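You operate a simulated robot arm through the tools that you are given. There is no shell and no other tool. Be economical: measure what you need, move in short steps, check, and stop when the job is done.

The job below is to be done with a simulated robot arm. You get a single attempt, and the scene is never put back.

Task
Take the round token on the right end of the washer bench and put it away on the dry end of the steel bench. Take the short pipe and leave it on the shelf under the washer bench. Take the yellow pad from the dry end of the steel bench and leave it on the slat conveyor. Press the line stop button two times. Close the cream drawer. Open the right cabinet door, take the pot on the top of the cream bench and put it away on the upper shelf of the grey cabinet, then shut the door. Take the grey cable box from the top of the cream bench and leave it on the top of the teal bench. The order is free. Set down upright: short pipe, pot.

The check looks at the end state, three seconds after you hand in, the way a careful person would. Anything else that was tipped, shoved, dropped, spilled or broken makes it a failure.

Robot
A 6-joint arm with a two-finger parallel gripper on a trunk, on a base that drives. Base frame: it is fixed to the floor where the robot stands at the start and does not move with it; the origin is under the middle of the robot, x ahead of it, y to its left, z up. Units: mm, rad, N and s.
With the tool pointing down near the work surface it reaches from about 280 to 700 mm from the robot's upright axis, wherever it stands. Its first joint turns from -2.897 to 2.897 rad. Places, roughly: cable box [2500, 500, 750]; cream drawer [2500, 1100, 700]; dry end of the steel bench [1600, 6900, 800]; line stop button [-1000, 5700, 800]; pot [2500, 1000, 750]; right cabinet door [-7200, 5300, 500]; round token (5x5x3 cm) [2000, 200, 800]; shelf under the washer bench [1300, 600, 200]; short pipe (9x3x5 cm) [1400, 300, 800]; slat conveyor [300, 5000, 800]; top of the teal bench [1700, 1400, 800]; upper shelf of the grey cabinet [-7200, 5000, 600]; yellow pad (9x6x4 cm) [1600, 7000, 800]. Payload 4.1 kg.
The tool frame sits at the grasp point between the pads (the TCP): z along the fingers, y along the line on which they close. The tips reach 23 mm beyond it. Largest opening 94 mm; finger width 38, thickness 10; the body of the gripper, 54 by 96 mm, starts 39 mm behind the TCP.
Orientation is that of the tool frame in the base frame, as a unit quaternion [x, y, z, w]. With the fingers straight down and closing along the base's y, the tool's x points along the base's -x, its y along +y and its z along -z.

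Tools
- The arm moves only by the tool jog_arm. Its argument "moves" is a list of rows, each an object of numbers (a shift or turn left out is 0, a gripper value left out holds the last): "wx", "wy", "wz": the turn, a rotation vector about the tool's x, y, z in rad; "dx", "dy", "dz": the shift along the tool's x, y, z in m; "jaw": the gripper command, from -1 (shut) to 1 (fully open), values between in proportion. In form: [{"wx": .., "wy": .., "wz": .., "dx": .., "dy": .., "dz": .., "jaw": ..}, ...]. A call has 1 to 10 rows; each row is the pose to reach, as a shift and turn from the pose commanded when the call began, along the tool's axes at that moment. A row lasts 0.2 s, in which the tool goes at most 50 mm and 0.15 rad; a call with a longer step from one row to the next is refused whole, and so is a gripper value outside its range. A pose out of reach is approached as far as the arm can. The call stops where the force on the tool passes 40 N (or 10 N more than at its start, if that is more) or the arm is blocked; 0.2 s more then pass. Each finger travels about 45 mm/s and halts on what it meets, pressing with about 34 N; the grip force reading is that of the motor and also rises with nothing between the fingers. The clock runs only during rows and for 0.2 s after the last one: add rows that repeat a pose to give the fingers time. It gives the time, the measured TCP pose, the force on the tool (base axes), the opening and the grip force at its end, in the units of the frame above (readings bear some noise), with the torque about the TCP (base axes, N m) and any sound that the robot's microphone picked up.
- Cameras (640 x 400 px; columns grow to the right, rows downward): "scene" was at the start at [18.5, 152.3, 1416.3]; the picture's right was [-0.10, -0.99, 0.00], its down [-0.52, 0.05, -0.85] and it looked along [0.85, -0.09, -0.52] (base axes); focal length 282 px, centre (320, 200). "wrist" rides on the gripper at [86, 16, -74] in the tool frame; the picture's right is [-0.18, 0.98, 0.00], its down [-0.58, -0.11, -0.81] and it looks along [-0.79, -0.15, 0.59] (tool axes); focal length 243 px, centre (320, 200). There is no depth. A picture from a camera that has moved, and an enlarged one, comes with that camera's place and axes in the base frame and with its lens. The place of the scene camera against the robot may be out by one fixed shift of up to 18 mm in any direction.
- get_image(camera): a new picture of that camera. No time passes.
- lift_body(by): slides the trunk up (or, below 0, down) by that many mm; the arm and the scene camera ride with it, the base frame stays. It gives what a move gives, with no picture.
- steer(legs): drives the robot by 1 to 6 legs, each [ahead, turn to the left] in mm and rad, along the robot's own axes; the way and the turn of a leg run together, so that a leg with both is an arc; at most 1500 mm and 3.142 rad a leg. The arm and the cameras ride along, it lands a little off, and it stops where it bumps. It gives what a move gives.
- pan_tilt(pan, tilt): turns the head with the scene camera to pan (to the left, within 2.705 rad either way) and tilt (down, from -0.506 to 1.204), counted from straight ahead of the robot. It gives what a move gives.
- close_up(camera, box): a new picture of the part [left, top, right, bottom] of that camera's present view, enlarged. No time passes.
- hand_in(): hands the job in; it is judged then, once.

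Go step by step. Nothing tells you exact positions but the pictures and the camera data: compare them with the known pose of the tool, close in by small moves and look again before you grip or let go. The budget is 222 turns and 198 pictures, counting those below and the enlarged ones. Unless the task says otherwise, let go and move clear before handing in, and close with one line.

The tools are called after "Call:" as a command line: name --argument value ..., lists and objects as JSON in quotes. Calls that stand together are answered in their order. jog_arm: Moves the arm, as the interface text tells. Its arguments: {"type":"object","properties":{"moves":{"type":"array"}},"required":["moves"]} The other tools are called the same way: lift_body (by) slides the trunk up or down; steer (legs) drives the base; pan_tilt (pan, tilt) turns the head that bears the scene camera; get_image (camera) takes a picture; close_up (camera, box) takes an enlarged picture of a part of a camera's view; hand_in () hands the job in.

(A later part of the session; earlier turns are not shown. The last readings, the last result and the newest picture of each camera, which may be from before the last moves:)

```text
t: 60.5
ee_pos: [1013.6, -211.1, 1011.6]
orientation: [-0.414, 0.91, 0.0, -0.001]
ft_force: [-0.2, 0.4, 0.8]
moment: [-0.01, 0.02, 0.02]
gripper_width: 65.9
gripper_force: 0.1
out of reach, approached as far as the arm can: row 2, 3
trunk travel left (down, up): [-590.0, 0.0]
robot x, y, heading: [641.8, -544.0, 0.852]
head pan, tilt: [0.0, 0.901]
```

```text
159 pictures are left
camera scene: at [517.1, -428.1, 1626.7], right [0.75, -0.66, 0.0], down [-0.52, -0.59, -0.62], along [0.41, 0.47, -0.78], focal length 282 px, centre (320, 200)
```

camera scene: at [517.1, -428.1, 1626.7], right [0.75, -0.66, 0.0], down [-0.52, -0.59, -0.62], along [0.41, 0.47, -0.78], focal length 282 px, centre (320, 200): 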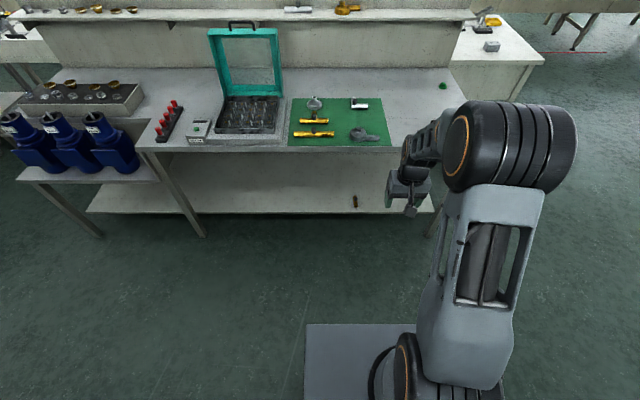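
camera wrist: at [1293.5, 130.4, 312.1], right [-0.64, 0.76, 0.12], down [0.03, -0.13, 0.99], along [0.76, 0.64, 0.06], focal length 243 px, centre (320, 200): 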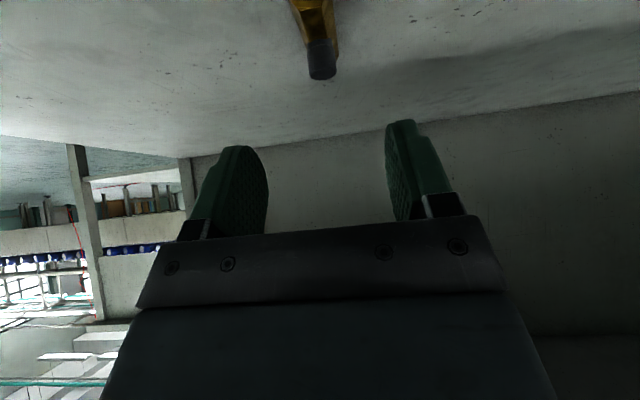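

The pipe is visible on the shelf. I'll raise the arm and drive right past the bench end.

Call:
jog_arm --moves '[{"dz": -0.05, "dx": 0.02}, {"dz": -0.1, "dx": 0.05}, {"dz": -0.15, "dx": 0.08}, {"dz": -0.2, "dx": 0.08}]'

Call:
steer --legs '[[0, -1.571], [1450, 0], [550, 0], [0, 1.571]]'

Call:
pan_tilt --pan 0.2 --tilt 0.5

Call:
get_image --camera "scene"

```text
refused: row 1 steps farther than a row can; nothing moved
```

```text
t: 78.2
ee_pos: [2533.2, -1511.7, 1010.1]
orientation: [-0.422, 0.907, 0.0, 0.0]
ft_force: [0.4, -0.1, -0.1]
moment: [0.03, 0.0, 0.01]
gripper_width: 65.7
gripper_force: 0.0
trunk travel left (down, up): [-590.0, 0.0]
robot x, y, heading: [2172.4, -1855.3, 0.87]
head pan, tilt: [0.0, 0.901]
```

```text
t: 79.1
ee_pos: [2533.2, -1512.5, 1011.0]
orientation: [-0.423, 0.906, 0.0, 0.001]
ft_force: [0.9, 1.0, -0.5]
moment: [-0.01, 0.03, 0.0]
gripper_width: 65.8
gripper_force: 0.1
trunk travel left (down, up): [-590.0, 0.0]
robot x, y, heading: [2169.4, -1854.5, 0.871]
head pan, tilt: [0.201, 0.499]
```

```text
158 pictures are left
camera scene: at [2035.7, -1717.0, 1660.5], right [0.88, -0.48, 0.0], down [-0.23, -0.42, -0.88], along [0.42, 0.77, -0.48], focal length 282 px, centre (320, 200)
```

scene: 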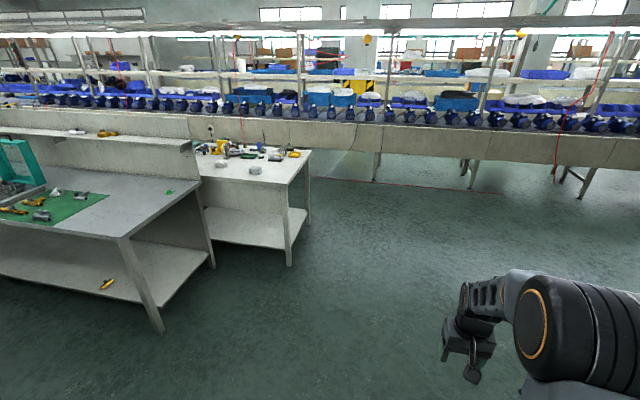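

The cream bench is beyond the washer bench, with an aisle between it and the conveyor line. I'll drive ahead past its right end and look left.

Call:
steer --legs '[[0, -0.025], [1450, 0]]'

Call:
pan_tilt --pan 0.9 --tilt 0.6

Call:
get_image --camera "scene"

Call:
close_up --camera "scene" --box '[120, 60, 440, 260]'

```text
t: 86.7
ee_pos: [3498.8, -400.8, 1010.3]
orientation: [-0.421, 0.907, 0.0, 0.0]
ft_force: [-0.1, -0.8, -1.0]
moment: [0.01, 0.01, 0.01]
gripper_width: 65.8
gripper_force: 0.0
trunk travel left (down, up): [-590.0, 0.0]
robot x, y, heading: [3135.2, -740.3, 0.865]
head pan, tilt: [0.201, 0.499]
```

```text
t: 87.8
ee_pos: [3497.2, -401.1, 1011.2]
orientation: [-0.421, 0.907, 0.0, 0.001]
ft_force: [-0.5, -0.2, 0.2]
moment: [0.02, -0.01, 0.01]
gripper_width: 65.8
gripper_force: 0.1
trunk travel left (down, up): [-590.0, 0.0]
robot x, y, heading: [3130.9, -741.1, 0.869]
head pan, tilt: [0.901, 0.6]
```

```text
157 pictures are left
camera scene: at [2939.3, -597.1, 1651.5], right [0.98, 0.2, 0.0], down [0.11, -0.55, -0.83], along [-0.16, 0.81, -0.56], focal length 282 px, centre (320, 200)
```

scene: 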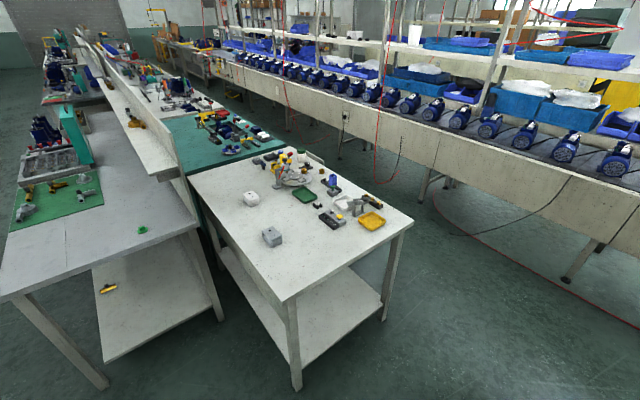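

```text
2.00 times, centred on (280, 160) of scene
camera zoom: at [2939.3, -597.1, 1651.5], right [0.98, 0.2, 0.0], down [0.11, -0.55, -0.83], along [-0.16, 0.81, -0.56], focal length 564 px, centre (400, 280)
```

zoom: 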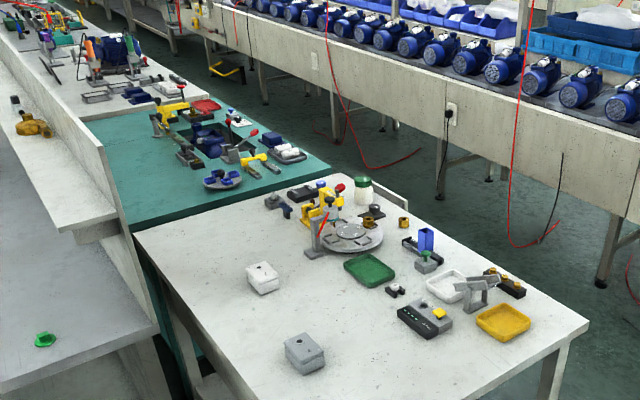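

Now it's clear: the grey cable box is at about (2530, 330), the pot is the white jar with a green lid near (2460, 1145), and the teal bench lies beyond it. I'll drive to the right end of the cream bench, facing along it.

Call:
steer --legs '[[0, -0.02], [400, 0], [0, 1.571], [500, 0]]'

Call:
pan_tilt --pan 0.0 --tilt 0.7

Call:
get_image --camera "scene"

Call:
get_image --camera "wrist"

```text
t: 97.1
ee_pos: [2669.3, 252.6, 1010.8]
orientation: [0.938, -0.345, 0.0, 0.0]
ft_force: [0.7, -0.1, -0.1]
moment: [0.01, -0.01, -0.04]
gripper_width: 66.0
gripper_force: 0.0
trunk travel left (down, up): [-590.0, 0.0]
robot x, y, heading: [3009.4, -114.5, 2.439]
head pan, tilt: [0.901, 0.6]
```

```text
t: 98.3
ee_pos: [2671.2, 252.1, 1010.2]
orientation: [0.938, -0.345, 0.0, 0.0]
ft_force: [0.1, 0.0, 0.6]
moment: [-0.03, -0.01, -0.04]
gripper_width: 65.7
gripper_force: 0.0
trunk travel left (down, up): [-590.0, 0.0]
robot x, y, heading: [3009.9, -115.2, 2.442]
head pan, tilt: [0.0, 0.7]
```

```text
155 pictures are left
camera scene: at [2871.7, -229.3, 1642.9], right [0.65, 0.76, 0.0], down [0.49, -0.42, -0.77], along [-0.58, 0.5, -0.64], focal length 282 px, centre (320, 200)
```

scene: 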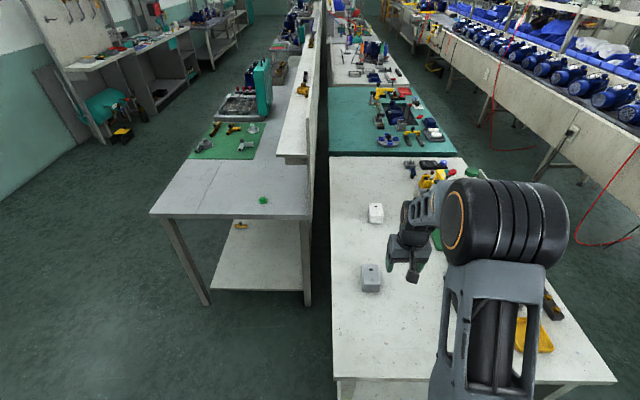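

```text
154 pictures are left
camera wrist: at [2724.6, 183.3, 1085.8], right [-0.78, -0.63, 0.0], down [-0.37, 0.46, 0.81], along [-0.51, 0.63, -0.59], focal length 243 px, centre (320, 200)
```

wrist: 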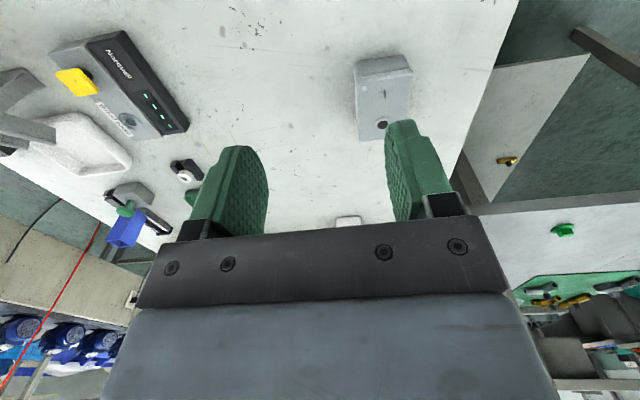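

The box is about 130 mm from my tool horizontally. I'll zoom in to get its shape and find free space on the teal bench.

Call:
close_up --camera "wrist" --box '[300, 20, 460, 160]'

Call:
close_up --camera "scene" --box '[320, 70, 480, 170]'

Call:
close_up --camera "scene" --box '[330, 180, 430, 310]'

```text
2.86 times, centred on (380, 90) of wrist
camera zoom: at [2724.6, 183.3, 1085.8], right [-0.78, -0.63, 0.0], down [-0.37, 0.46, 0.81], along [-0.51, 0.63, -0.59], focal length 693 px, centre (149, 514)
```

zoom: 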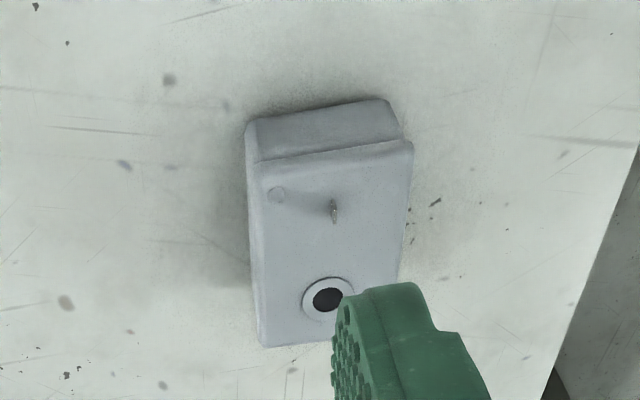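

```text
4.00 times, centred on (400, 120) of scene
camera zoom: at [2871.7, -229.3, 1642.9], right [0.65, 0.76, 0.0], down [0.49, -0.42, -0.77], along [-0.58, 0.5, -0.64], focal length 1128 px, centre (0, 520)
```

zoom: 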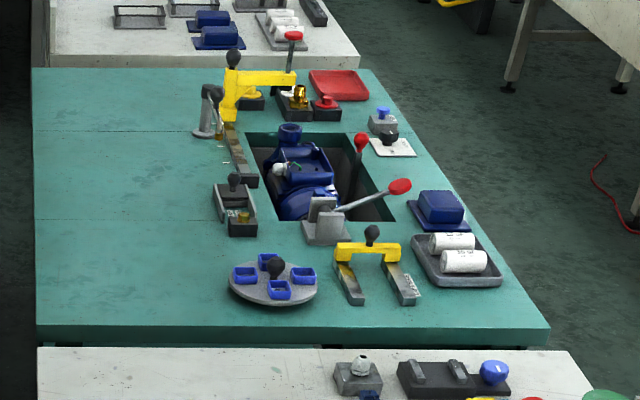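

```text
3.08 times, centred on (380, 245) of scene
camera zoom: at [2871.7, -229.3, 1642.9], right [0.65, 0.76, 0.0], down [0.49, -0.42, -0.77], along [-0.58, 0.5, -0.64], focal length 868 px, centre (135, 62)
```

zoom: 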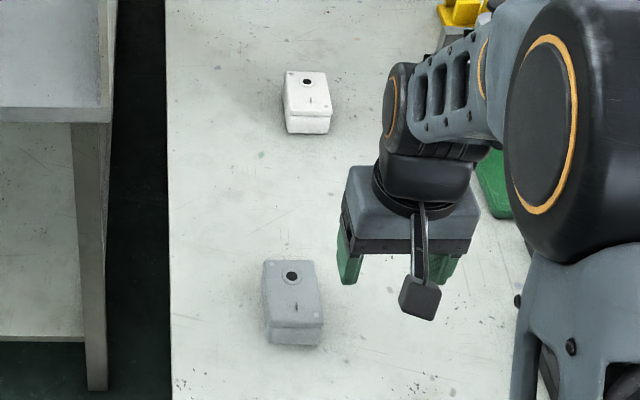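

The grey box measures about 64 × 100 mm, centre about (2538, 281), turned about 3° from my heading. I'll move over it with the jaws open and lower with the trunk.

Call:
jog_arm --moves '[{"dx": -0.03, "dy": 0.016, "jaw": 1, "wz": 0.05}, {"dx": -0.06, "dy": 0.032, "wz": 0.05}, {"dx": -0.09, "dy": 0.048, "wz": 0.05}, {"dx": -0.12, "dy": 0.0646, "wz": 0.05}, {"dx": -0.12, "dy": 0.0646, "wz": 0.05}]'

Call:
lift_body --by -140

Call:
get_image --camera "wrist"

Call:
get_image --camera "scene"

```text
t: 99.5
ee_pos: [2537.3, 280.0, 1008.6]
orientation: [0.929, -0.369, 0.0, 0.0]
ft_force: [0.1, -0.4, 0.3]
moment: [0.02, 0.03, 0.01]
gripper_width: 94.2
gripper_force: 0.0
trunk travel left (down, up): [-590.0, 0.0]
robot x, y, heading: [3010.0, -115.8, 2.438]
head pan, tilt: [0.0, 0.7]
```

```text
t: 101.1
ee_pos: [2538.4, 280.3, 869.4]
orientation: [0.93, -0.368, 0.0, -0.001]
ft_force: [0.1, -0.1, 0.5]
moment: [-0.01, 0.0, 0.0]
gripper_width: 94.0
gripper_force: 0.1
trunk travel left (down, up): [-450.0, 140.0]
robot x, y, heading: [3012.2, -118.1, 2.432]
head pan, tilt: [0.0, 0.7]
```

```text
150 pictures are left
camera wrist: at [2588.6, 208.5, 944.0], right [-0.81, -0.59, 0.0], down [-0.35, 0.48, 0.81], along [-0.48, 0.65, -0.59], focal length 243 px, centre (320, 200)
```

wrist: 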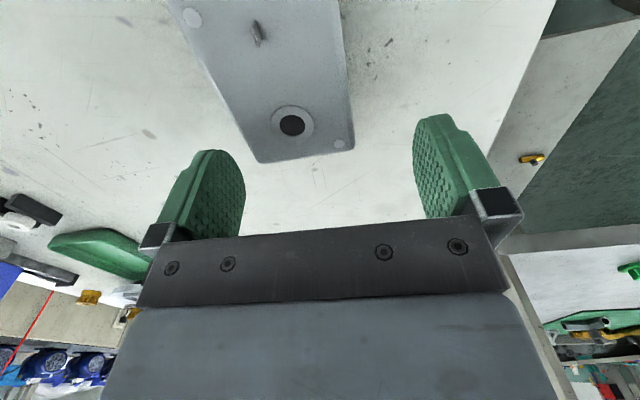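

```text
149 pictures are left
camera scene: at [2871.8, -229.3, 1502.9], right [0.65, 0.76, 0.0], down [0.49, -0.42, -0.76], along [-0.58, 0.5, -0.64], focal length 282 px, centre (320, 200)
```

scene: 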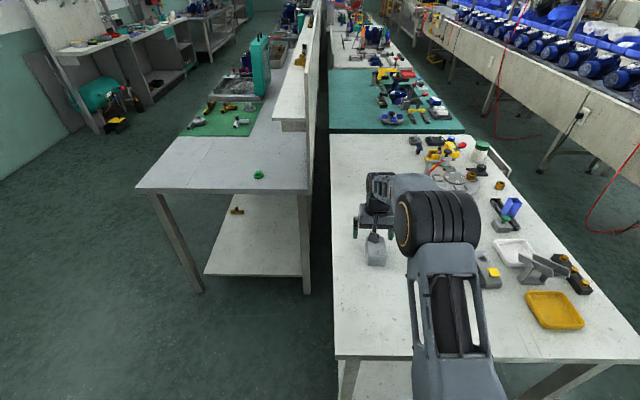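

The box seems offset, and its top is higher than I assumed. I'll move back a little and take another look to triangulate.

Call:
jog_arm --moves '[{"dx": 0.045}, {"dx": 0.09}, {"dx": 0.09}]'

Call:
get_image --camera "wrist"

Call:
close_up --camera "scene" --box '[340, 190, 420, 290]'

```text
t: 101.9
ee_pos: [2602.7, 219.5, 868.1]
orientation: [0.929, -0.369, 0.0, 0.001]
ft_force: [0.1, -0.8, -0.3]
moment: [0.02, -0.02, -0.01]
gripper_width: 94.1
gripper_force: 0.1
trunk travel left (down, up): [-450.0, 140.0]
robot x, y, heading: [3010.9, -113.6, 2.441]
head pan, tilt: [0.0, 0.7]
```

```text
148 pictures are left
camera wrist: at [2654.2, 147.6, 942.7], right [-0.81, -0.59, 0.0], down [-0.35, 0.48, 0.81], along [-0.48, 0.65, -0.59], focal length 243 px, centre (320, 200)
```

wrist: 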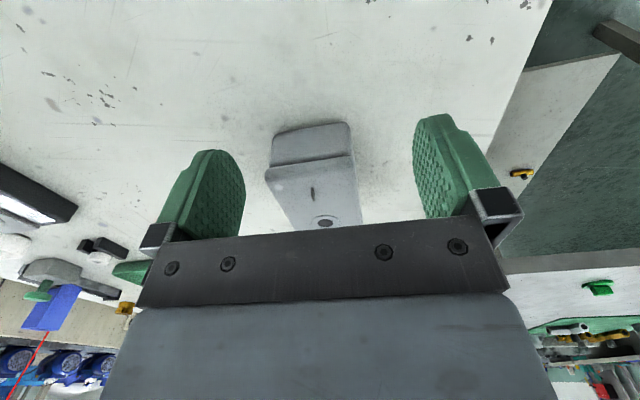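

```text
4.00 times, centred on (380, 240) of scene
camera zoom: at [2872.0, -229.5, 1502.9], right [0.65, 0.76, 0.0], down [0.49, -0.42, -0.77], along [-0.58, 0.5, -0.64], focal length 1128 px, centre (80, 40)
```

zoom: 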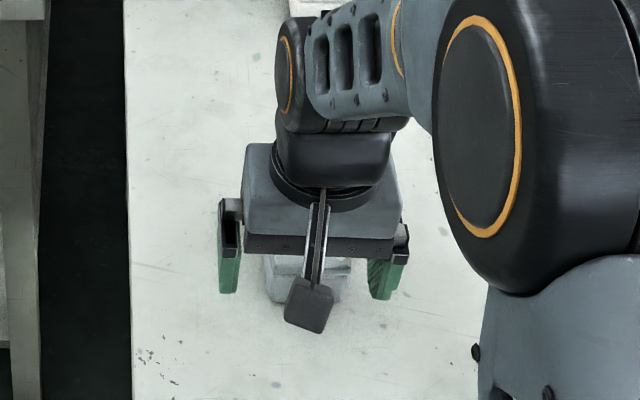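

Call:
close_up --camera "wrist" --box '[240, 100, 400, 240]'

```text
2.86 times, centred on (320, 170) of wrist
camera zoom: at [2654.2, 147.6, 942.7], right [-0.81, -0.59, 0.0], down [-0.35, 0.48, 0.81], along [-0.48, 0.65, -0.59], focal length 693 px, centre (320, 286)
```

zoom: 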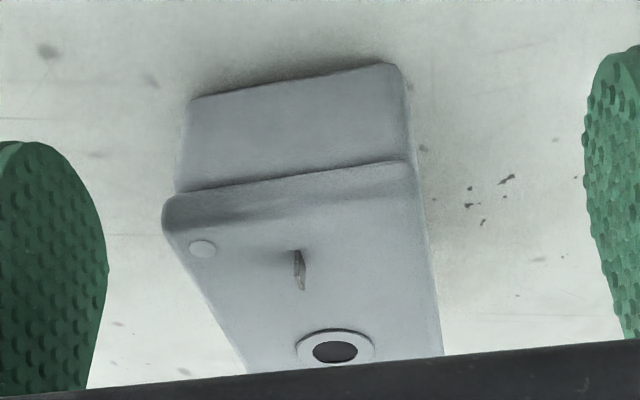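

Triangulation puts the bench top at z ≈ 803 and the box (56 × 78 × 37) centred at (2566, 266). I'll move over it and descend.

Call:
jog_arm --moves '[{"dx": -0.03, "dy": -0.0045}, {"dx": -0.059, "dy": -0.009}, {"dx": -0.059, "dy": -0.009, "dz": 0.02}, {"dx": -0.059, "dy": -0.009, "dz": 0.038}, {"dx": -0.059, "dy": -0.009, "dz": 0.038}]'

Call:
get_image --camera "wrist"

Call:
close_up --camera "scene" --box '[320, 180, 440, 290]'

```text
t: 103.1
ee_pos: [2566.6, 265.9, 831.8]
orientation: [0.929, -0.369, 0.0, 0.001]
ft_force: [0.5, -0.4, 0.0]
moment: [0.02, 0.01, 0.04]
gripper_width: 93.9
gripper_force: 0.1
trunk travel left (down, up): [-450.0, 140.0]
robot x, y, heading: [3007.4, -116.5, 2.439]
head pan, tilt: [0.0, 0.7]
```

```text
145 pictures are left
camera wrist: at [2618.0, 194.2, 905.9], right [-0.81, -0.59, 0.0], down [-0.35, 0.48, 0.81], along [-0.47, 0.65, -0.59], focal length 243 px, centre (320, 200)
```

wrist: 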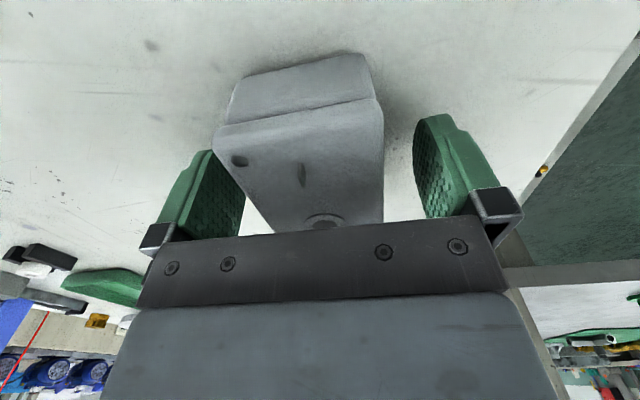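

```text
3.64 times, centred on (380, 235) of scene
camera zoom: at [2871.7, -229.2, 1502.9], right [0.65, 0.76, 0.0], down [0.49, -0.42, -0.76], along [-0.58, 0.5, -0.64], focal length 1026 px, centre (102, 73)
```

zoom: 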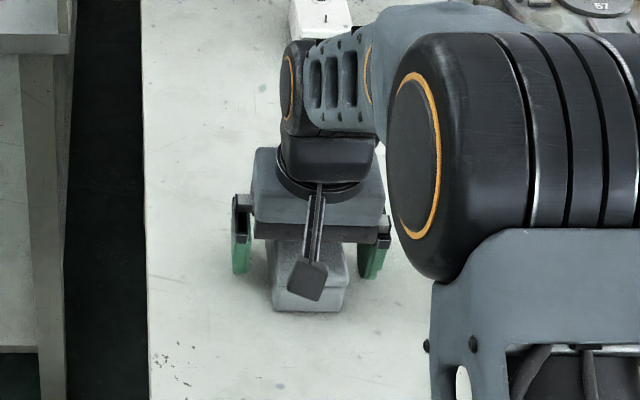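

Aligned. I'll grip.

Call:
jog_arm --moves '[{"jaw": -1}, {}, {}, {}, {}, {}]'

Call:
lift_body --by 140

Call:
get_image --camera "wrist"

Call:
get_image --camera "scene"

```text
t: 104.5
ee_pos: [2567.0, 266.0, 829.8]
orientation: [0.929, -0.369, 0.0, 0.0]
ft_force: [0.1, 0.4, -0.4]
moment: [0.01, -0.03, 0.0]
gripper_width: 56.5
gripper_force: 34.1
trunk travel left (down, up): [-450.0, 140.0]
robot x, y, heading: [3011.6, -113.3, 2.432]
head pan, tilt: [0.0, 0.7]
```

```text
t: 106.2
ee_pos: [2568.0, 265.8, 971.5]
orientation: [0.929, -0.369, -0.001, 0.0]
ft_force: [-0.7, -0.6, -1.5]
moment: [0.0, -0.01, 0.02]
gripper_width: 56.6
gripper_force: 33.8
trunk travel left (down, up): [-590.0, 0.0]
robot x, y, heading: [3011.3, -114.8, 2.434]
head pan, tilt: [0.0, 0.7]
```

```text
143 pictures are left
camera wrist: at [2618.0, 194.1, 1046.0], right [-0.81, -0.59, 0.0], down [-0.35, 0.48, 0.81], along [-0.47, 0.65, -0.59], focal length 243 px, centre (320, 200)
```

wrist: 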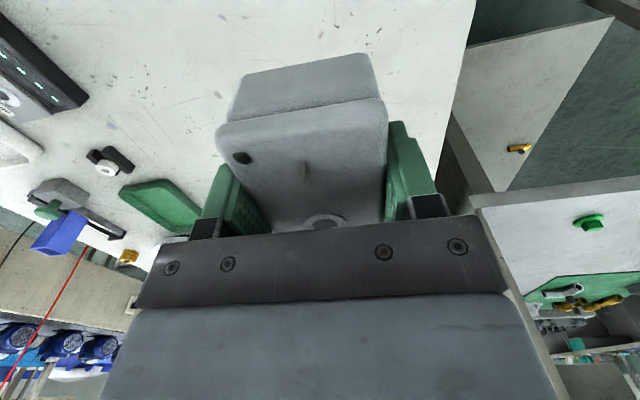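

```text
142 pictures are left
camera scene: at [2871.6, -229.2, 1642.8], right [0.65, 0.76, 0.0], down [0.49, -0.42, -0.76], along [-0.58, 0.5, -0.64], focal length 282 px, centre (320, 200)
```

scene: 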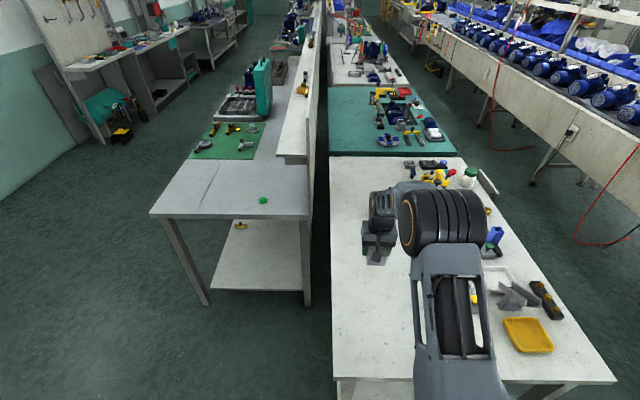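

The box is held. Before driving down the aisle I'll check how far the open drawer sticks out.

Call:
close_up --camera "scene" --box '[400, 130, 560, 230]'

Call:
jog_arm --moves '[{"dx": 0.045}, {"dx": 0.09}, {"dx": 0.135}, {"dx": 0.18}, {"dx": 0.18}]'

```text
4.00 times, centred on (480, 180) of scene
camera zoom: at [2871.6, -229.2, 1642.8], right [0.65, 0.76, 0.0], down [0.49, -0.42, -0.76], along [-0.58, 0.5, -0.64], focal length 1128 px, centre (-320, 280)
```

zoom: 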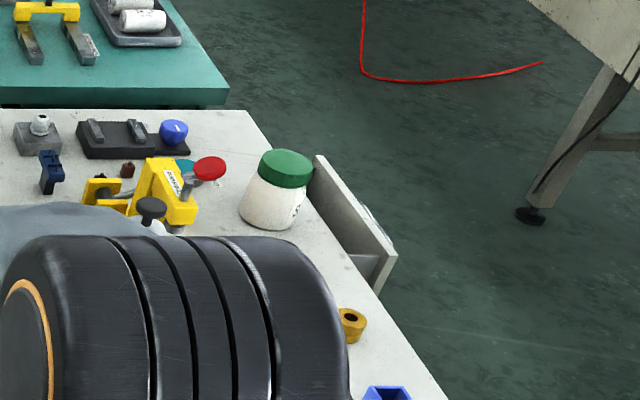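

```text
t: 107.4
ee_pos: [2700.2, 142.9, 970.1]
orientation: [0.93, -0.369, -0.001, 0.001]
ft_force: [0.3, -0.2, 0.3]
moment: [0.02, -0.02, 0.01]
gripper_width: 56.3
gripper_force: 34.2
trunk travel left (down, up): [-590.0, 0.0]
robot x, y, heading: [3006.6, -111.0, 2.437]
head pan, tilt: [0.0, 0.7]
```

The drawer sticks out about 85 mm at u ≈ -1216 to -1000. I'll drive around into the aisle, stop in front of the teal bench and face it.

Call:
steer --legs '[[-350, 0], [0, -1.59], [1130, 0], [0, 1.571]]'

Call:
steer --legs '[[1400, 0], [480, 0], [0, 1.571]]'

Call:
get_image --camera "scene"

```text
t: 122.8
ee_pos: [3700.6, 760.2, 969.4]
orientation: [0.933, -0.359, 0.0, 0.0]
ft_force: [-0.2, -0.4, -0.6]
moment: [0.02, 0.0, -0.02]
gripper_width: 56.5
gripper_force: 34.3
trunk travel left (down, up): [-590.0, 0.0]
robot x, y, heading: [4016.1, 505.5, 2.455]
head pan, tilt: [0.0, 0.7]
```

```text
t: 136.3
ee_pos: [2312.2, 1397.7, 970.8]
orientation: [0.904, 0.427, 0.0, 0.0]
ft_force: [0.1, 0.2, -0.8]
moment: [-0.01, 0.01, 0.02]
gripper_width: 56.4
gripper_force: 34.1
trunk travel left (down, up): [-590.0, 0.0]
robot x, y, heading: [2551.6, 1724.4, -2.214]
head pan, tilt: [0.0, 0.7]
```

```text
140 pictures are left
camera scene: at [2656.9, 1599.6, 1642.9], right [-0.8, 0.6, 0.0], down [0.38, 0.52, -0.76], along [-0.46, -0.61, -0.64], focal length 282 px, centre (320, 200)
```

scene: 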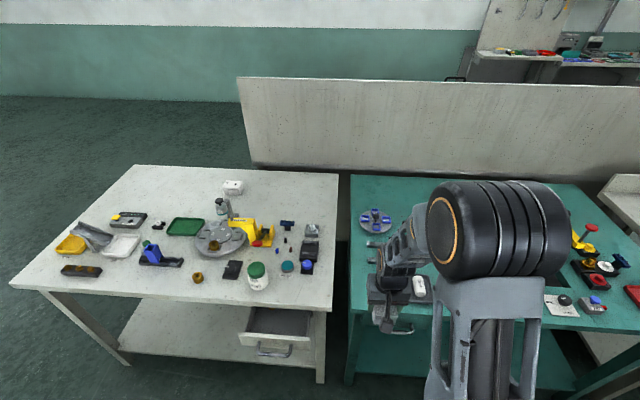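

From the aisle I see the cream drawer, the pot with its green lid, and the teal bench, partly hidden by my arm. I'll swing the arm right to see the free corner.

Call:
jog_arm --moves '[{"dy": -0.045}, {"dy": -0.09}, {"dy": -0.135}, {"dy": -0.18}, {"dy": -0.225}, {"dy": -0.27}]'

Call:
pan_tilt --pan 0.0 --tilt 0.95

Call:
get_image --camera "scene"

Call:
close_up --camera "scene" --box '[330, 80, 490, 240]'

```text
t: 137.7
ee_pos: [2102.2, 1568.2, 971.2]
orientation: [0.904, 0.427, 0.0, 0.0]
ft_force: [0.1, 0.7, -1.9]
moment: [0.02, -0.03, 0.0]
gripper_width: 56.3
gripper_force: 33.7
trunk travel left (down, up): [-590.0, 0.0]
robot x, y, heading: [2547.2, 1724.9, -2.211]
head pan, tilt: [0.0, 0.7]
```

```text
t: 138.4
ee_pos: [2101.9, 1566.4, 969.3]
orientation: [0.904, 0.427, 0.0, -0.001]
ft_force: [1.3, -0.1, -1.1]
moment: [0.01, -0.01, 0.0]
gripper_width: 56.5
gripper_force: 33.9
trunk travel left (down, up): [-590.0, 0.0]
robot x, y, heading: [2550.4, 1723.7, -2.21]
head pan, tilt: [0.0, 0.949]
```

```text
139 pictures are left
camera scene: at [2664.0, 1609.5, 1623.2], right [-0.8, 0.6, 0.0], down [0.48, 0.65, -0.58], along [-0.35, -0.47, -0.81], focal length 282 px, centre (320, 200)
```

scene: 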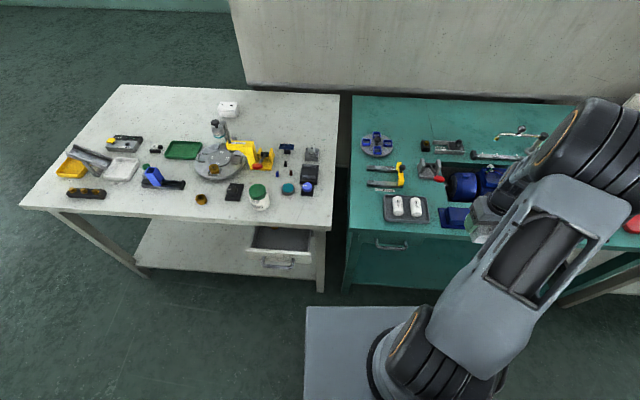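

```text
2.50 times, centred on (410, 160) of scene
camera zoom: at [2664.0, 1609.5, 1623.2], right [-0.8, 0.6, 0.0], down [0.48, 0.65, -0.58], along [-0.35, -0.47, -0.81], focal length 705 px, centre (95, 300)
```

zoom: 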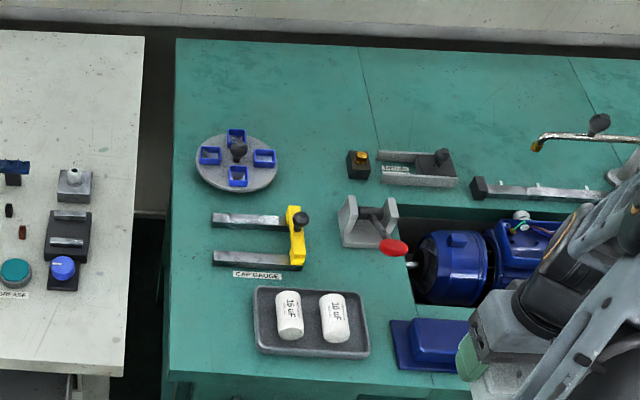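

A free strip is available on the teal bench, left of the tray with the white rolls, roughly centred at (2184, 1246). I'll bring the box over it.

Call:
jog_arm --moves '[{"dy": 0.045, "wz": 0.038}, {"dy": 0.09, "wz": 0.038}, {"dy": 0.135, "wz": 0.038}, {"dy": 0.18, "wz": 0.038}, {"dy": 0.222, "dx": -0.02, "wz": 0.038}, {"dy": 0.255, "dx": -0.055, "wz": 0.038}, {"dy": 0.267, "dx": -0.1, "wz": 0.038}, {"dy": 0.267, "dx": -0.148, "wz": 0.038}, {"dy": 0.267, "dx": -0.196, "wz": 0.038}, {"dy": 0.267, "dx": -0.196, "wz": 0.038}]'

Call:
lift_body --by -90

Call:
get_image --camera "wrist"

Call:
get_image --camera "scene"

```text
t: 140.6
ee_pos: [2186.1, 1249.8, 968.9]
orientation: [0.913, 0.409, 0.001, 0.0]
ft_force: [-0.1, -0.2, -1.0]
moment: [0.02, -0.01, 0.0]
gripper_width: 56.3
gripper_force: 33.4
trunk travel left (down, up): [-590.0, 0.0]
robot x, y, heading: [2549.2, 1722.1, -2.211]
head pan, tilt: [0.0, 0.949]
```

```text
t: 141.9
ee_pos: [2186.4, 1250.1, 879.3]
orientation: [0.912, 0.409, 0.0, 0.0]
ft_force: [0.1, -0.5, -0.1]
moment: [0.05, -0.03, -0.03]
gripper_width: 56.6
gripper_force: 34.3
trunk travel left (down, up): [-500.0, 90.0]
robot x, y, heading: [2549.9, 1724.6, -2.216]
head pan, tilt: [0.0, 0.949]
```

```text
137 pictures are left
camera wrist: at [2254.3, 1303.0, 954.1], right [0.61, -0.79, 0.0], down [-0.47, -0.36, 0.81], along [-0.64, -0.49, -0.59], focal length 243 px, centre (320, 200)
```

wrist: 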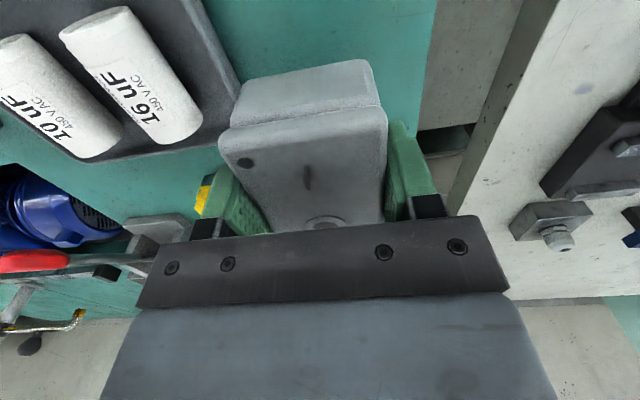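

```text
136 pictures are left
camera scene: at [2664.1, 1609.5, 1533.1], right [-0.8, 0.6, 0.0], down [0.49, 0.65, -0.58], along [-0.35, -0.47, -0.81], focal length 282 px, centre (320, 200)
```

scene: 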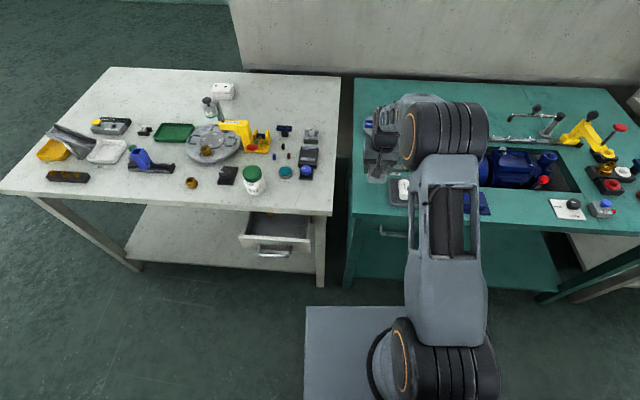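

The box sits between the tray and the bench edge. I'll nudge it 8 mm sideways and 12 mm towards me, then lower it.

Call:
jog_arm --moves '[{"dy": 0.008, "dx": 0.012}, {"dy": 0.008, "dx": 0.012, "dz": 0.025}, {"dy": 0.008, "dx": 0.012, "dz": 0.043}, {"dy": 0.008, "dx": 0.012, "dz": 0.047}, {"dy": 0.008, "dx": 0.012, "dz": 0.047}]'

Call:
get_image --camera "wrist"

```text
t: 143.1
ee_pos: [2200.1, 1253.0, 830.9]
orientation: [0.913, 0.409, 0.0, 0.0]
ft_force: [-0.1, -0.7, -0.7]
moment: [-0.03, 0.0, -0.01]
gripper_width: 56.7
gripper_force: 34.0
trunk travel left (down, up): [-500.0, 90.0]
robot x, y, heading: [2547.7, 1725.1, -2.205]
head pan, tilt: [0.0, 0.949]
```

```text
135 pictures are left
camera wrist: at [2268.1, 1306.3, 907.3], right [0.61, -0.79, 0.0], down [-0.47, -0.36, 0.81], along [-0.64, -0.49, -0.59], focal length 243 px, centre (320, 200)
```

wrist: 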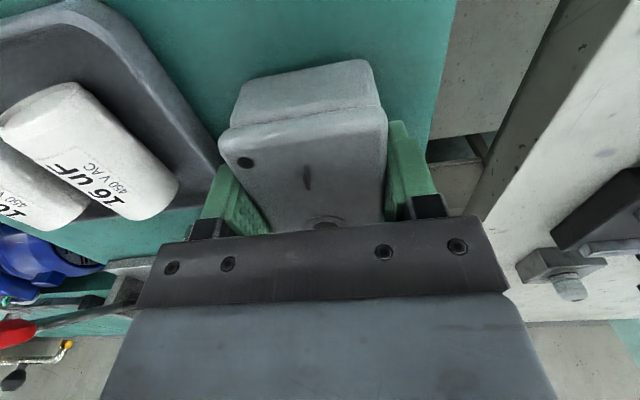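

Call:
jog_arm --moves '[{"dz": 0.002}, {"dz": 0.004}, {"dz": 0.004}]'

```text
t: 143.9
ee_pos: [2200.4, 1253.1, 831.0]
orientation: [0.913, 0.408, -0.002, 0.0]
ft_force: [-0.1, -1.8, 20.5]
moment: [0.48, -0.41, -0.03]
gripper_width: 56.5
gripper_force: 34.7
trunk travel left (down, up): [-500.0, 90.0]
robot x, y, heading: [2547.1, 1722.7, -2.208]
head pan, tilt: [0.0, 0.949]
```

It is resting on the bench. I'll release with a small opening and rise.

Call:
jog_arm --moves '[{"dz": -0.003, "jaw": -1}, {"dz": -0.003, "jaw": 0.5}, {"dz": -0.003}, {"dz": -0.003}, {"dz": -0.02}, {"dz": -0.06}, {"dz": -0.1}, {"dz": -0.14}]'

Call:
get_image --camera "wrist"

Call:
lift_body --by 90

Call:
get_image --camera "scene"

```text
t: 145.7
ee_pos: [2199.8, 1252.9, 969.5]
orientation: [0.913, 0.409, 0.001, -0.001]
ft_force: [0.7, -0.3, 1.4]
moment: [-0.02, 0.0, 0.0]
gripper_width: 70.6
gripper_force: 0.1
trunk travel left (down, up): [-500.0, 90.0]
robot x, y, heading: [2547.1, 1725.7, -2.209]
head pan, tilt: [0.0, 0.949]
```

```text
134 pictures are left
camera wrist: at [2268.2, 1306.9, 1043.8], right [0.61, -0.79, 0.0], down [-0.47, -0.36, 0.81], along [-0.64, -0.49, -0.59], focal length 243 px, centre (320, 200)
```

wrist: 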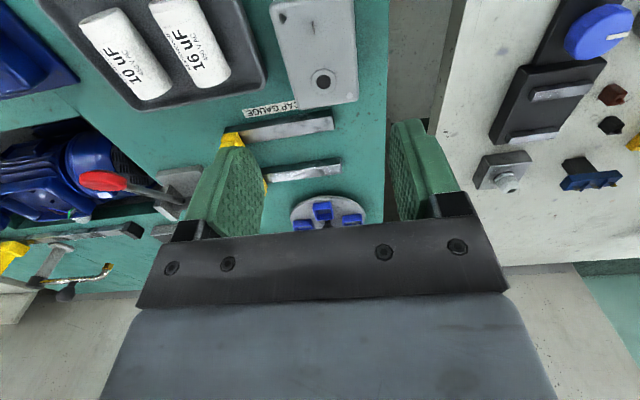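

```text
t: 146.9
ee_pos: [2199.5, 1253.7, 1057.8]
orientation: [0.912, 0.409, 0.0, 0.001]
ft_force: [0.4, 0.5, -1.3]
moment: [0.02, 0.02, 0.01]
gripper_width: 70.5
gripper_force: 0.2
trunk travel left (down, up): [-590.0, 0.0]
robot x, y, heading: [2547.6, 1723.8, -2.21]
head pan, tilt: [0.0, 0.949]
```

```text
133 pictures are left
camera scene: at [2664.1, 1609.4, 1623.1], right [-0.8, 0.6, 0.0], down [0.49, 0.65, -0.58], along [-0.35, -0.47, -0.81], focal length 282 px, centre (320, 200)
```

scene: 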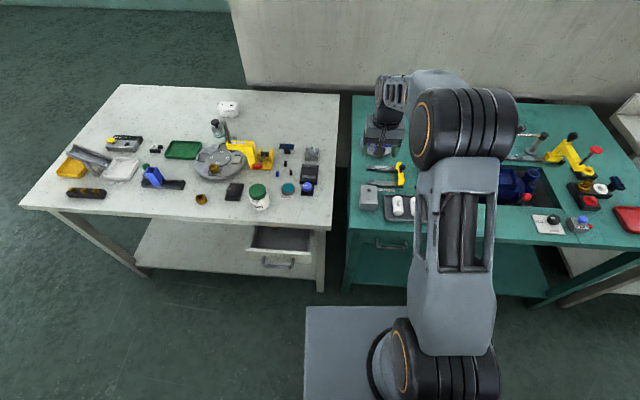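

The cable box is in place. Next is the drawer: I'll retract the arm, shift along the aisle to stand in front of it, and look.

Call:
jog_arm --moves '[{"dx": 0.045, "jaw": -1}, {"dx": 0.09}, {"dx": 0.13}, {"dx": 0.13}, {"dx": 0.13}, {"dx": 0.13}]'

Call:
steer --legs '[[0, -1.658], [-400, 0], [0, 1.571]]'

Call:
get_image --camera "scene"

```text
t: 148.3
ee_pos: [2285.7, 1351.1, 1059.0]
orientation: [0.913, 0.409, -0.001, -0.001]
ft_force: [-0.3, -0.1, 0.0]
moment: [-0.01, 0.01, 0.02]
gripper_width: 0.1
gripper_force: 33.8
trunk travel left (down, up): [-590.0, 0.0]
robot x, y, heading: [2548.1, 1725.9, -2.209]
head pan, tilt: [0.0, 0.949]
```

```text
t: 158.8
ee_pos: [2554.2, 1099.5, 1058.2]
orientation: [0.93, 0.368, 0.0, 0.0]
ft_force: [0.4, 0.7, 0.7]
moment: [0.02, -0.01, -0.03]
gripper_width: 0.0
gripper_force: 33.7
trunk travel left (down, up): [-590.0, 0.0]
robot x, y, heading: [2849.0, 1447.1, -2.301]
head pan, tilt: [0.0, 0.949]
```

```text
132 pictures are left
camera scene: at [2953.9, 1320.7, 1623.1], right [-0.74, 0.67, 0.0], down [0.54, 0.61, -0.58], along [-0.39, -0.43, -0.81], focal length 282 px, centre (320, 200)
```

scene: 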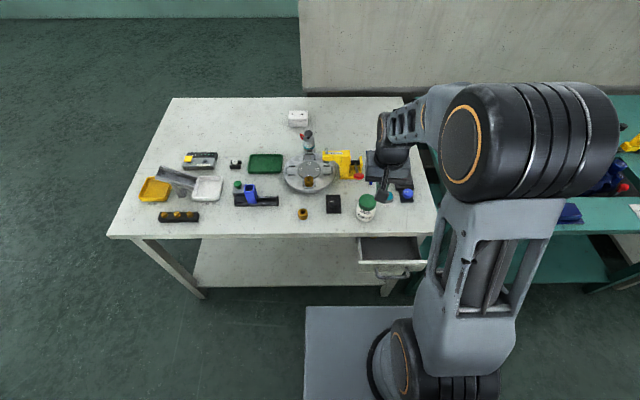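

The drawer front is at v ≈ 2590, u ≈ -1100. I'll back off a bit, tilt the closed fingers forward in front of it, lower, and push it in.

Call:
steer --legs '[[-60, 0]]'

Call:
jog_arm --moves '[{"dx": 0.03, "dy": -0.03, "wz": -0.09}, {"dx": 0.06, "dy": -0.06, "wz": -0.09}, {"dx": 0.094, "dy": -0.089, "wz": -0.09}, {"dx": 0.094, "dy": -0.089, "wz": -0.09}]'

Call:
jog_arm --moves '[{"wy": -0.15}, {"wy": -0.3}, {"wy": -0.45}, {"wy": -0.6}, {"wy": -0.6}]'

Call:
lift_body --by -300

Call:
get_image --camera "scene"

Call:
get_image --camera "wrist"

```text
t: 159.8
ee_pos: [2594.9, 1144.0, 1057.6]
orientation: [0.93, 0.369, 0.0, 0.0]
ft_force: [-0.2, -0.8, -0.8]
moment: [0.02, 0.02, 0.05]
gripper_width: 0.0
gripper_force: 33.8
trunk travel left (down, up): [-590.0, 0.0]
robot x, y, heading: [2889.6, 1491.7, -2.298]
head pan, tilt: [0.0, 0.949]
```

```text
t: 160.8
ee_pos: [2603.6, 1276.1, 1062.5]
orientation: [0.912, 0.41, -0.001, 0.0]
ft_force: [0.1, 0.3, 0.5]
moment: [-0.01, 0.01, -0.01]
gripper_width: 0.1
gripper_force: 34.1
trunk travel left (down, up): [-590.0, 0.0]
robot x, y, heading: [2888.3, 1489.5, -2.3]
head pan, tilt: [0.0, 0.949]
```

```text
t: 162.0
ee_pos: [2563.7, 1252.1, 1070.7]
orientation: [0.871, 0.392, -0.268, 0.121]
ft_force: [-0.1, -0.4, 0.2]
moment: [-0.01, 0.0, 0.0]
gripper_width: 0.0
gripper_force: 33.0
out of reach, approached as far as the arm can: row 3, 4, 5
trunk travel left (down, up): [-590.0, 0.0]
robot x, y, heading: [2890.5, 1492.4, -2.307]
head pan, tilt: [0.0, 0.949]
```

```text
t: 165.0
ee_pos: [2564.1, 1250.9, 771.3]
orientation: [0.871, 0.392, -0.269, 0.12]
ft_force: [0.3, 0.4, -0.1]
moment: [-0.01, 0.01, -0.02]
gripper_width: 0.0
gripper_force: 33.5
trunk travel left (down, up): [-290.0, 300.0]
robot x, y, heading: [2890.5, 1490.3, -2.301]
head pan, tilt: [0.0, 0.949]
```

```text
131 pictures are left
camera scene: at [2994.1, 1366.0, 1323.1], right [-0.75, 0.67, 0.0], down [0.54, 0.61, -0.58], along [-0.39, -0.43, -0.81], focal length 282 px, centre (320, 200)
```

scene: 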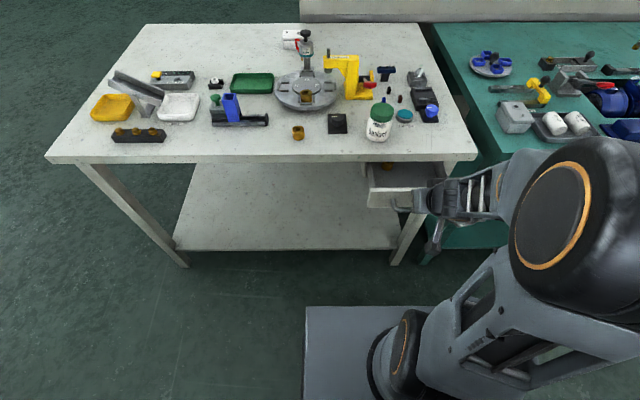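

```text
130 pictures are left
camera wrist: at [2650.7, 1324.8, 784.2], right [0.63, -0.77, 0.1], down [-0.1, 0.05, 0.99], along [-0.77, -0.64, -0.04], focal length 243 px, centre (320, 200)
```

wrist: 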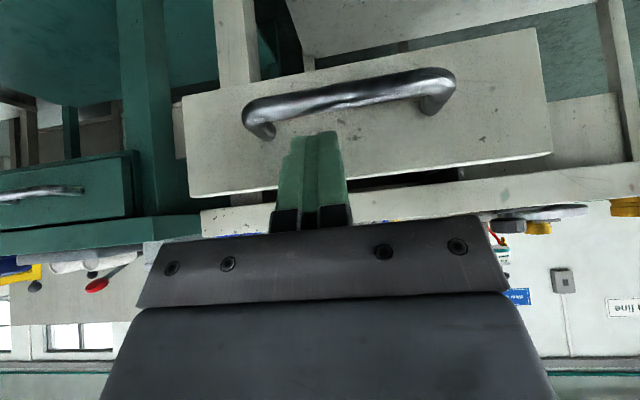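

The fingertips face the drawer front above the handle. I'll push forward.

Call:
jog_arm --moves '[{"dx": -0.0165, "dz": 0.0113}, {"dx": -0.033, "dz": 0.0226}, {"dx": -0.0495, "dz": 0.0339}, {"dx": -0.066, "dz": 0.0452}, {"dx": -0.0825, "dz": 0.0565}, {"dx": -0.099, "dz": 0.0678}, {"dx": -0.1072, "dz": 0.0735}, {"dx": -0.1155, "dz": 0.0791}, {"dx": -0.1237, "dz": 0.0848}]'

Call:
get_image --camera "scene"

Call:
get_image --camera "wrist"

```text
t: 166.3
ee_pos: [2493.9, 1173.8, 770.7]
orientation: [0.873, 0.393, -0.264, 0.121]
ft_force: [13.1, 14.3, 7.2]
moment: [-0.01, -0.02, 0.07]
gripper_width: 0.0
gripper_force: 34.0
trunk travel left (down, up): [-290.0, 300.0]
robot x, y, heading: [2888.6, 1490.0, -2.303]
head pan, tilt: [0.0, 0.949]
stopped in row 6: the force on the tool passed its limit at 60 N (the readings are from after the stop); the commanded pose is now the measured one
```

```text
129 pictures are left
camera scene: at [2995.9, 1367.8, 1323.3], right [-0.74, 0.67, 0.0], down [0.54, 0.6, -0.58], along [-0.39, -0.43, -0.81], focal length 282 px, centre (320, 200)
```

scene: 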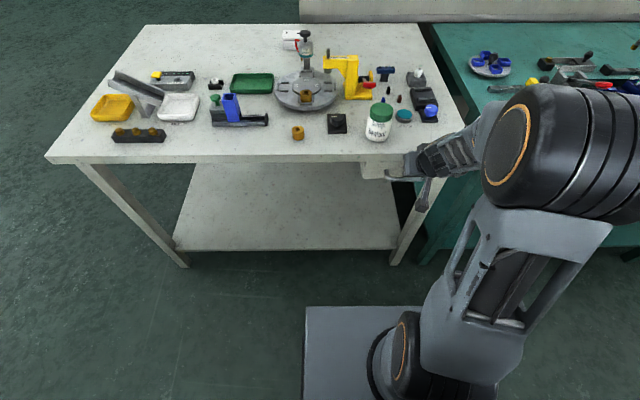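

```text
128 pictures are left
camera wrist: at [2580.2, 1247.3, 783.8], right [0.63, -0.77, 0.11], down [-0.11, 0.05, 0.99], along [-0.77, -0.64, -0.05], focal length 243 px, centre (320, 200)
```

wrist: 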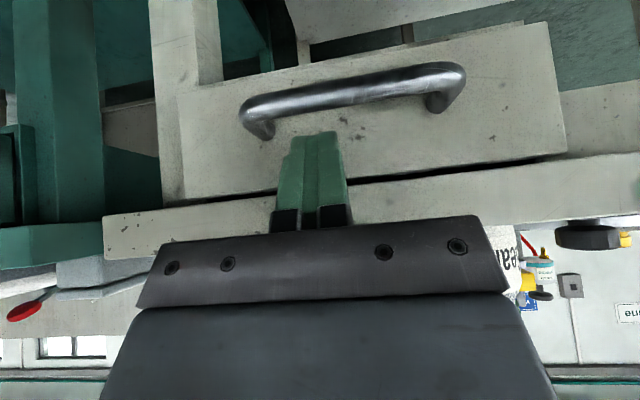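

The push stopped at 60 N with the drawer front near the bench face. I'll push once more to confirm it's at its stop.

Call:
jog_arm --moves '[{"dx": -0.0041, "dz": 0.0028}, {"dx": -0.0083, "dz": 0.0057}, {"dx": -0.0124, "dz": 0.0085}, {"dx": -0.0165, "dz": 0.0113}]'

Call:
jog_arm --moves '[{"dx": 0.0248, "dz": -0.017}, {"dx": 0.0495, "dz": -0.0339}, {"dx": 0.0743, "dz": -0.0508}, {"dx": 0.09, "dz": -0.0616}]'

Call:
get_image --camera "wrist"

Call:
close_up --camera "scene" --box '[330, 90, 470, 220]'

```text
t: 166.7
ee_pos: [2493.4, 1173.5, 766.6]
orientation: [0.874, 0.391, -0.261, 0.12]
ft_force: [13.1, 14.4, 7.4]
moment: [0.01, 0.03, 0.09]
gripper_width: 0.0
gripper_force: 34.3
trunk travel left (down, up): [-290.0, 300.0]
robot x, y, heading: [2891.4, 1492.6, -2.301]
head pan, tilt: [0.0, 0.949]
stopped in row 1: the force on the tool passed its limit at 46 N (the readings are from after the stop); the commanded pose is now the measured one
```

```text
t: 167.7
ee_pos: [2565.2, 1253.3, 768.4]
orientation: [0.873, 0.393, -0.262, 0.121]
ft_force: [0.2, -0.1, 0.1]
moment: [-0.02, -0.01, 0.03]
gripper_width: 0.0
gripper_force: 33.8
trunk travel left (down, up): [-290.0, 300.0]
robot x, y, heading: [2892.5, 1491.1, -2.308]
head pan, tilt: [0.0, 0.949]
```

```text
127 pictures are left
camera wrist: at [2651.2, 1327.3, 783.5], right [0.63, -0.77, 0.11], down [-0.11, 0.04, 0.99], along [-0.77, -0.64, -0.06], focal length 243 px, centre (320, 200)
```

wrist: 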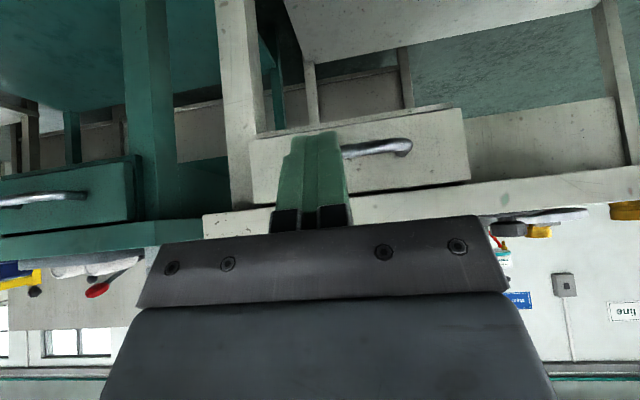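

```text
3.08 times, centred on (400, 155) of scene
camera zoom: at [2994.2, 1366.1, 1323.1], right [-0.74, 0.67, 0.0], down [0.54, 0.61, -0.58], along [-0.39, -0.43, -0.81], focal length 868 px, centre (74, 338)
```

zoom: 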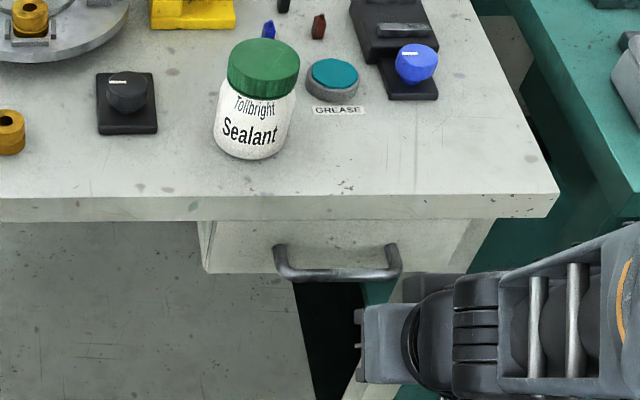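

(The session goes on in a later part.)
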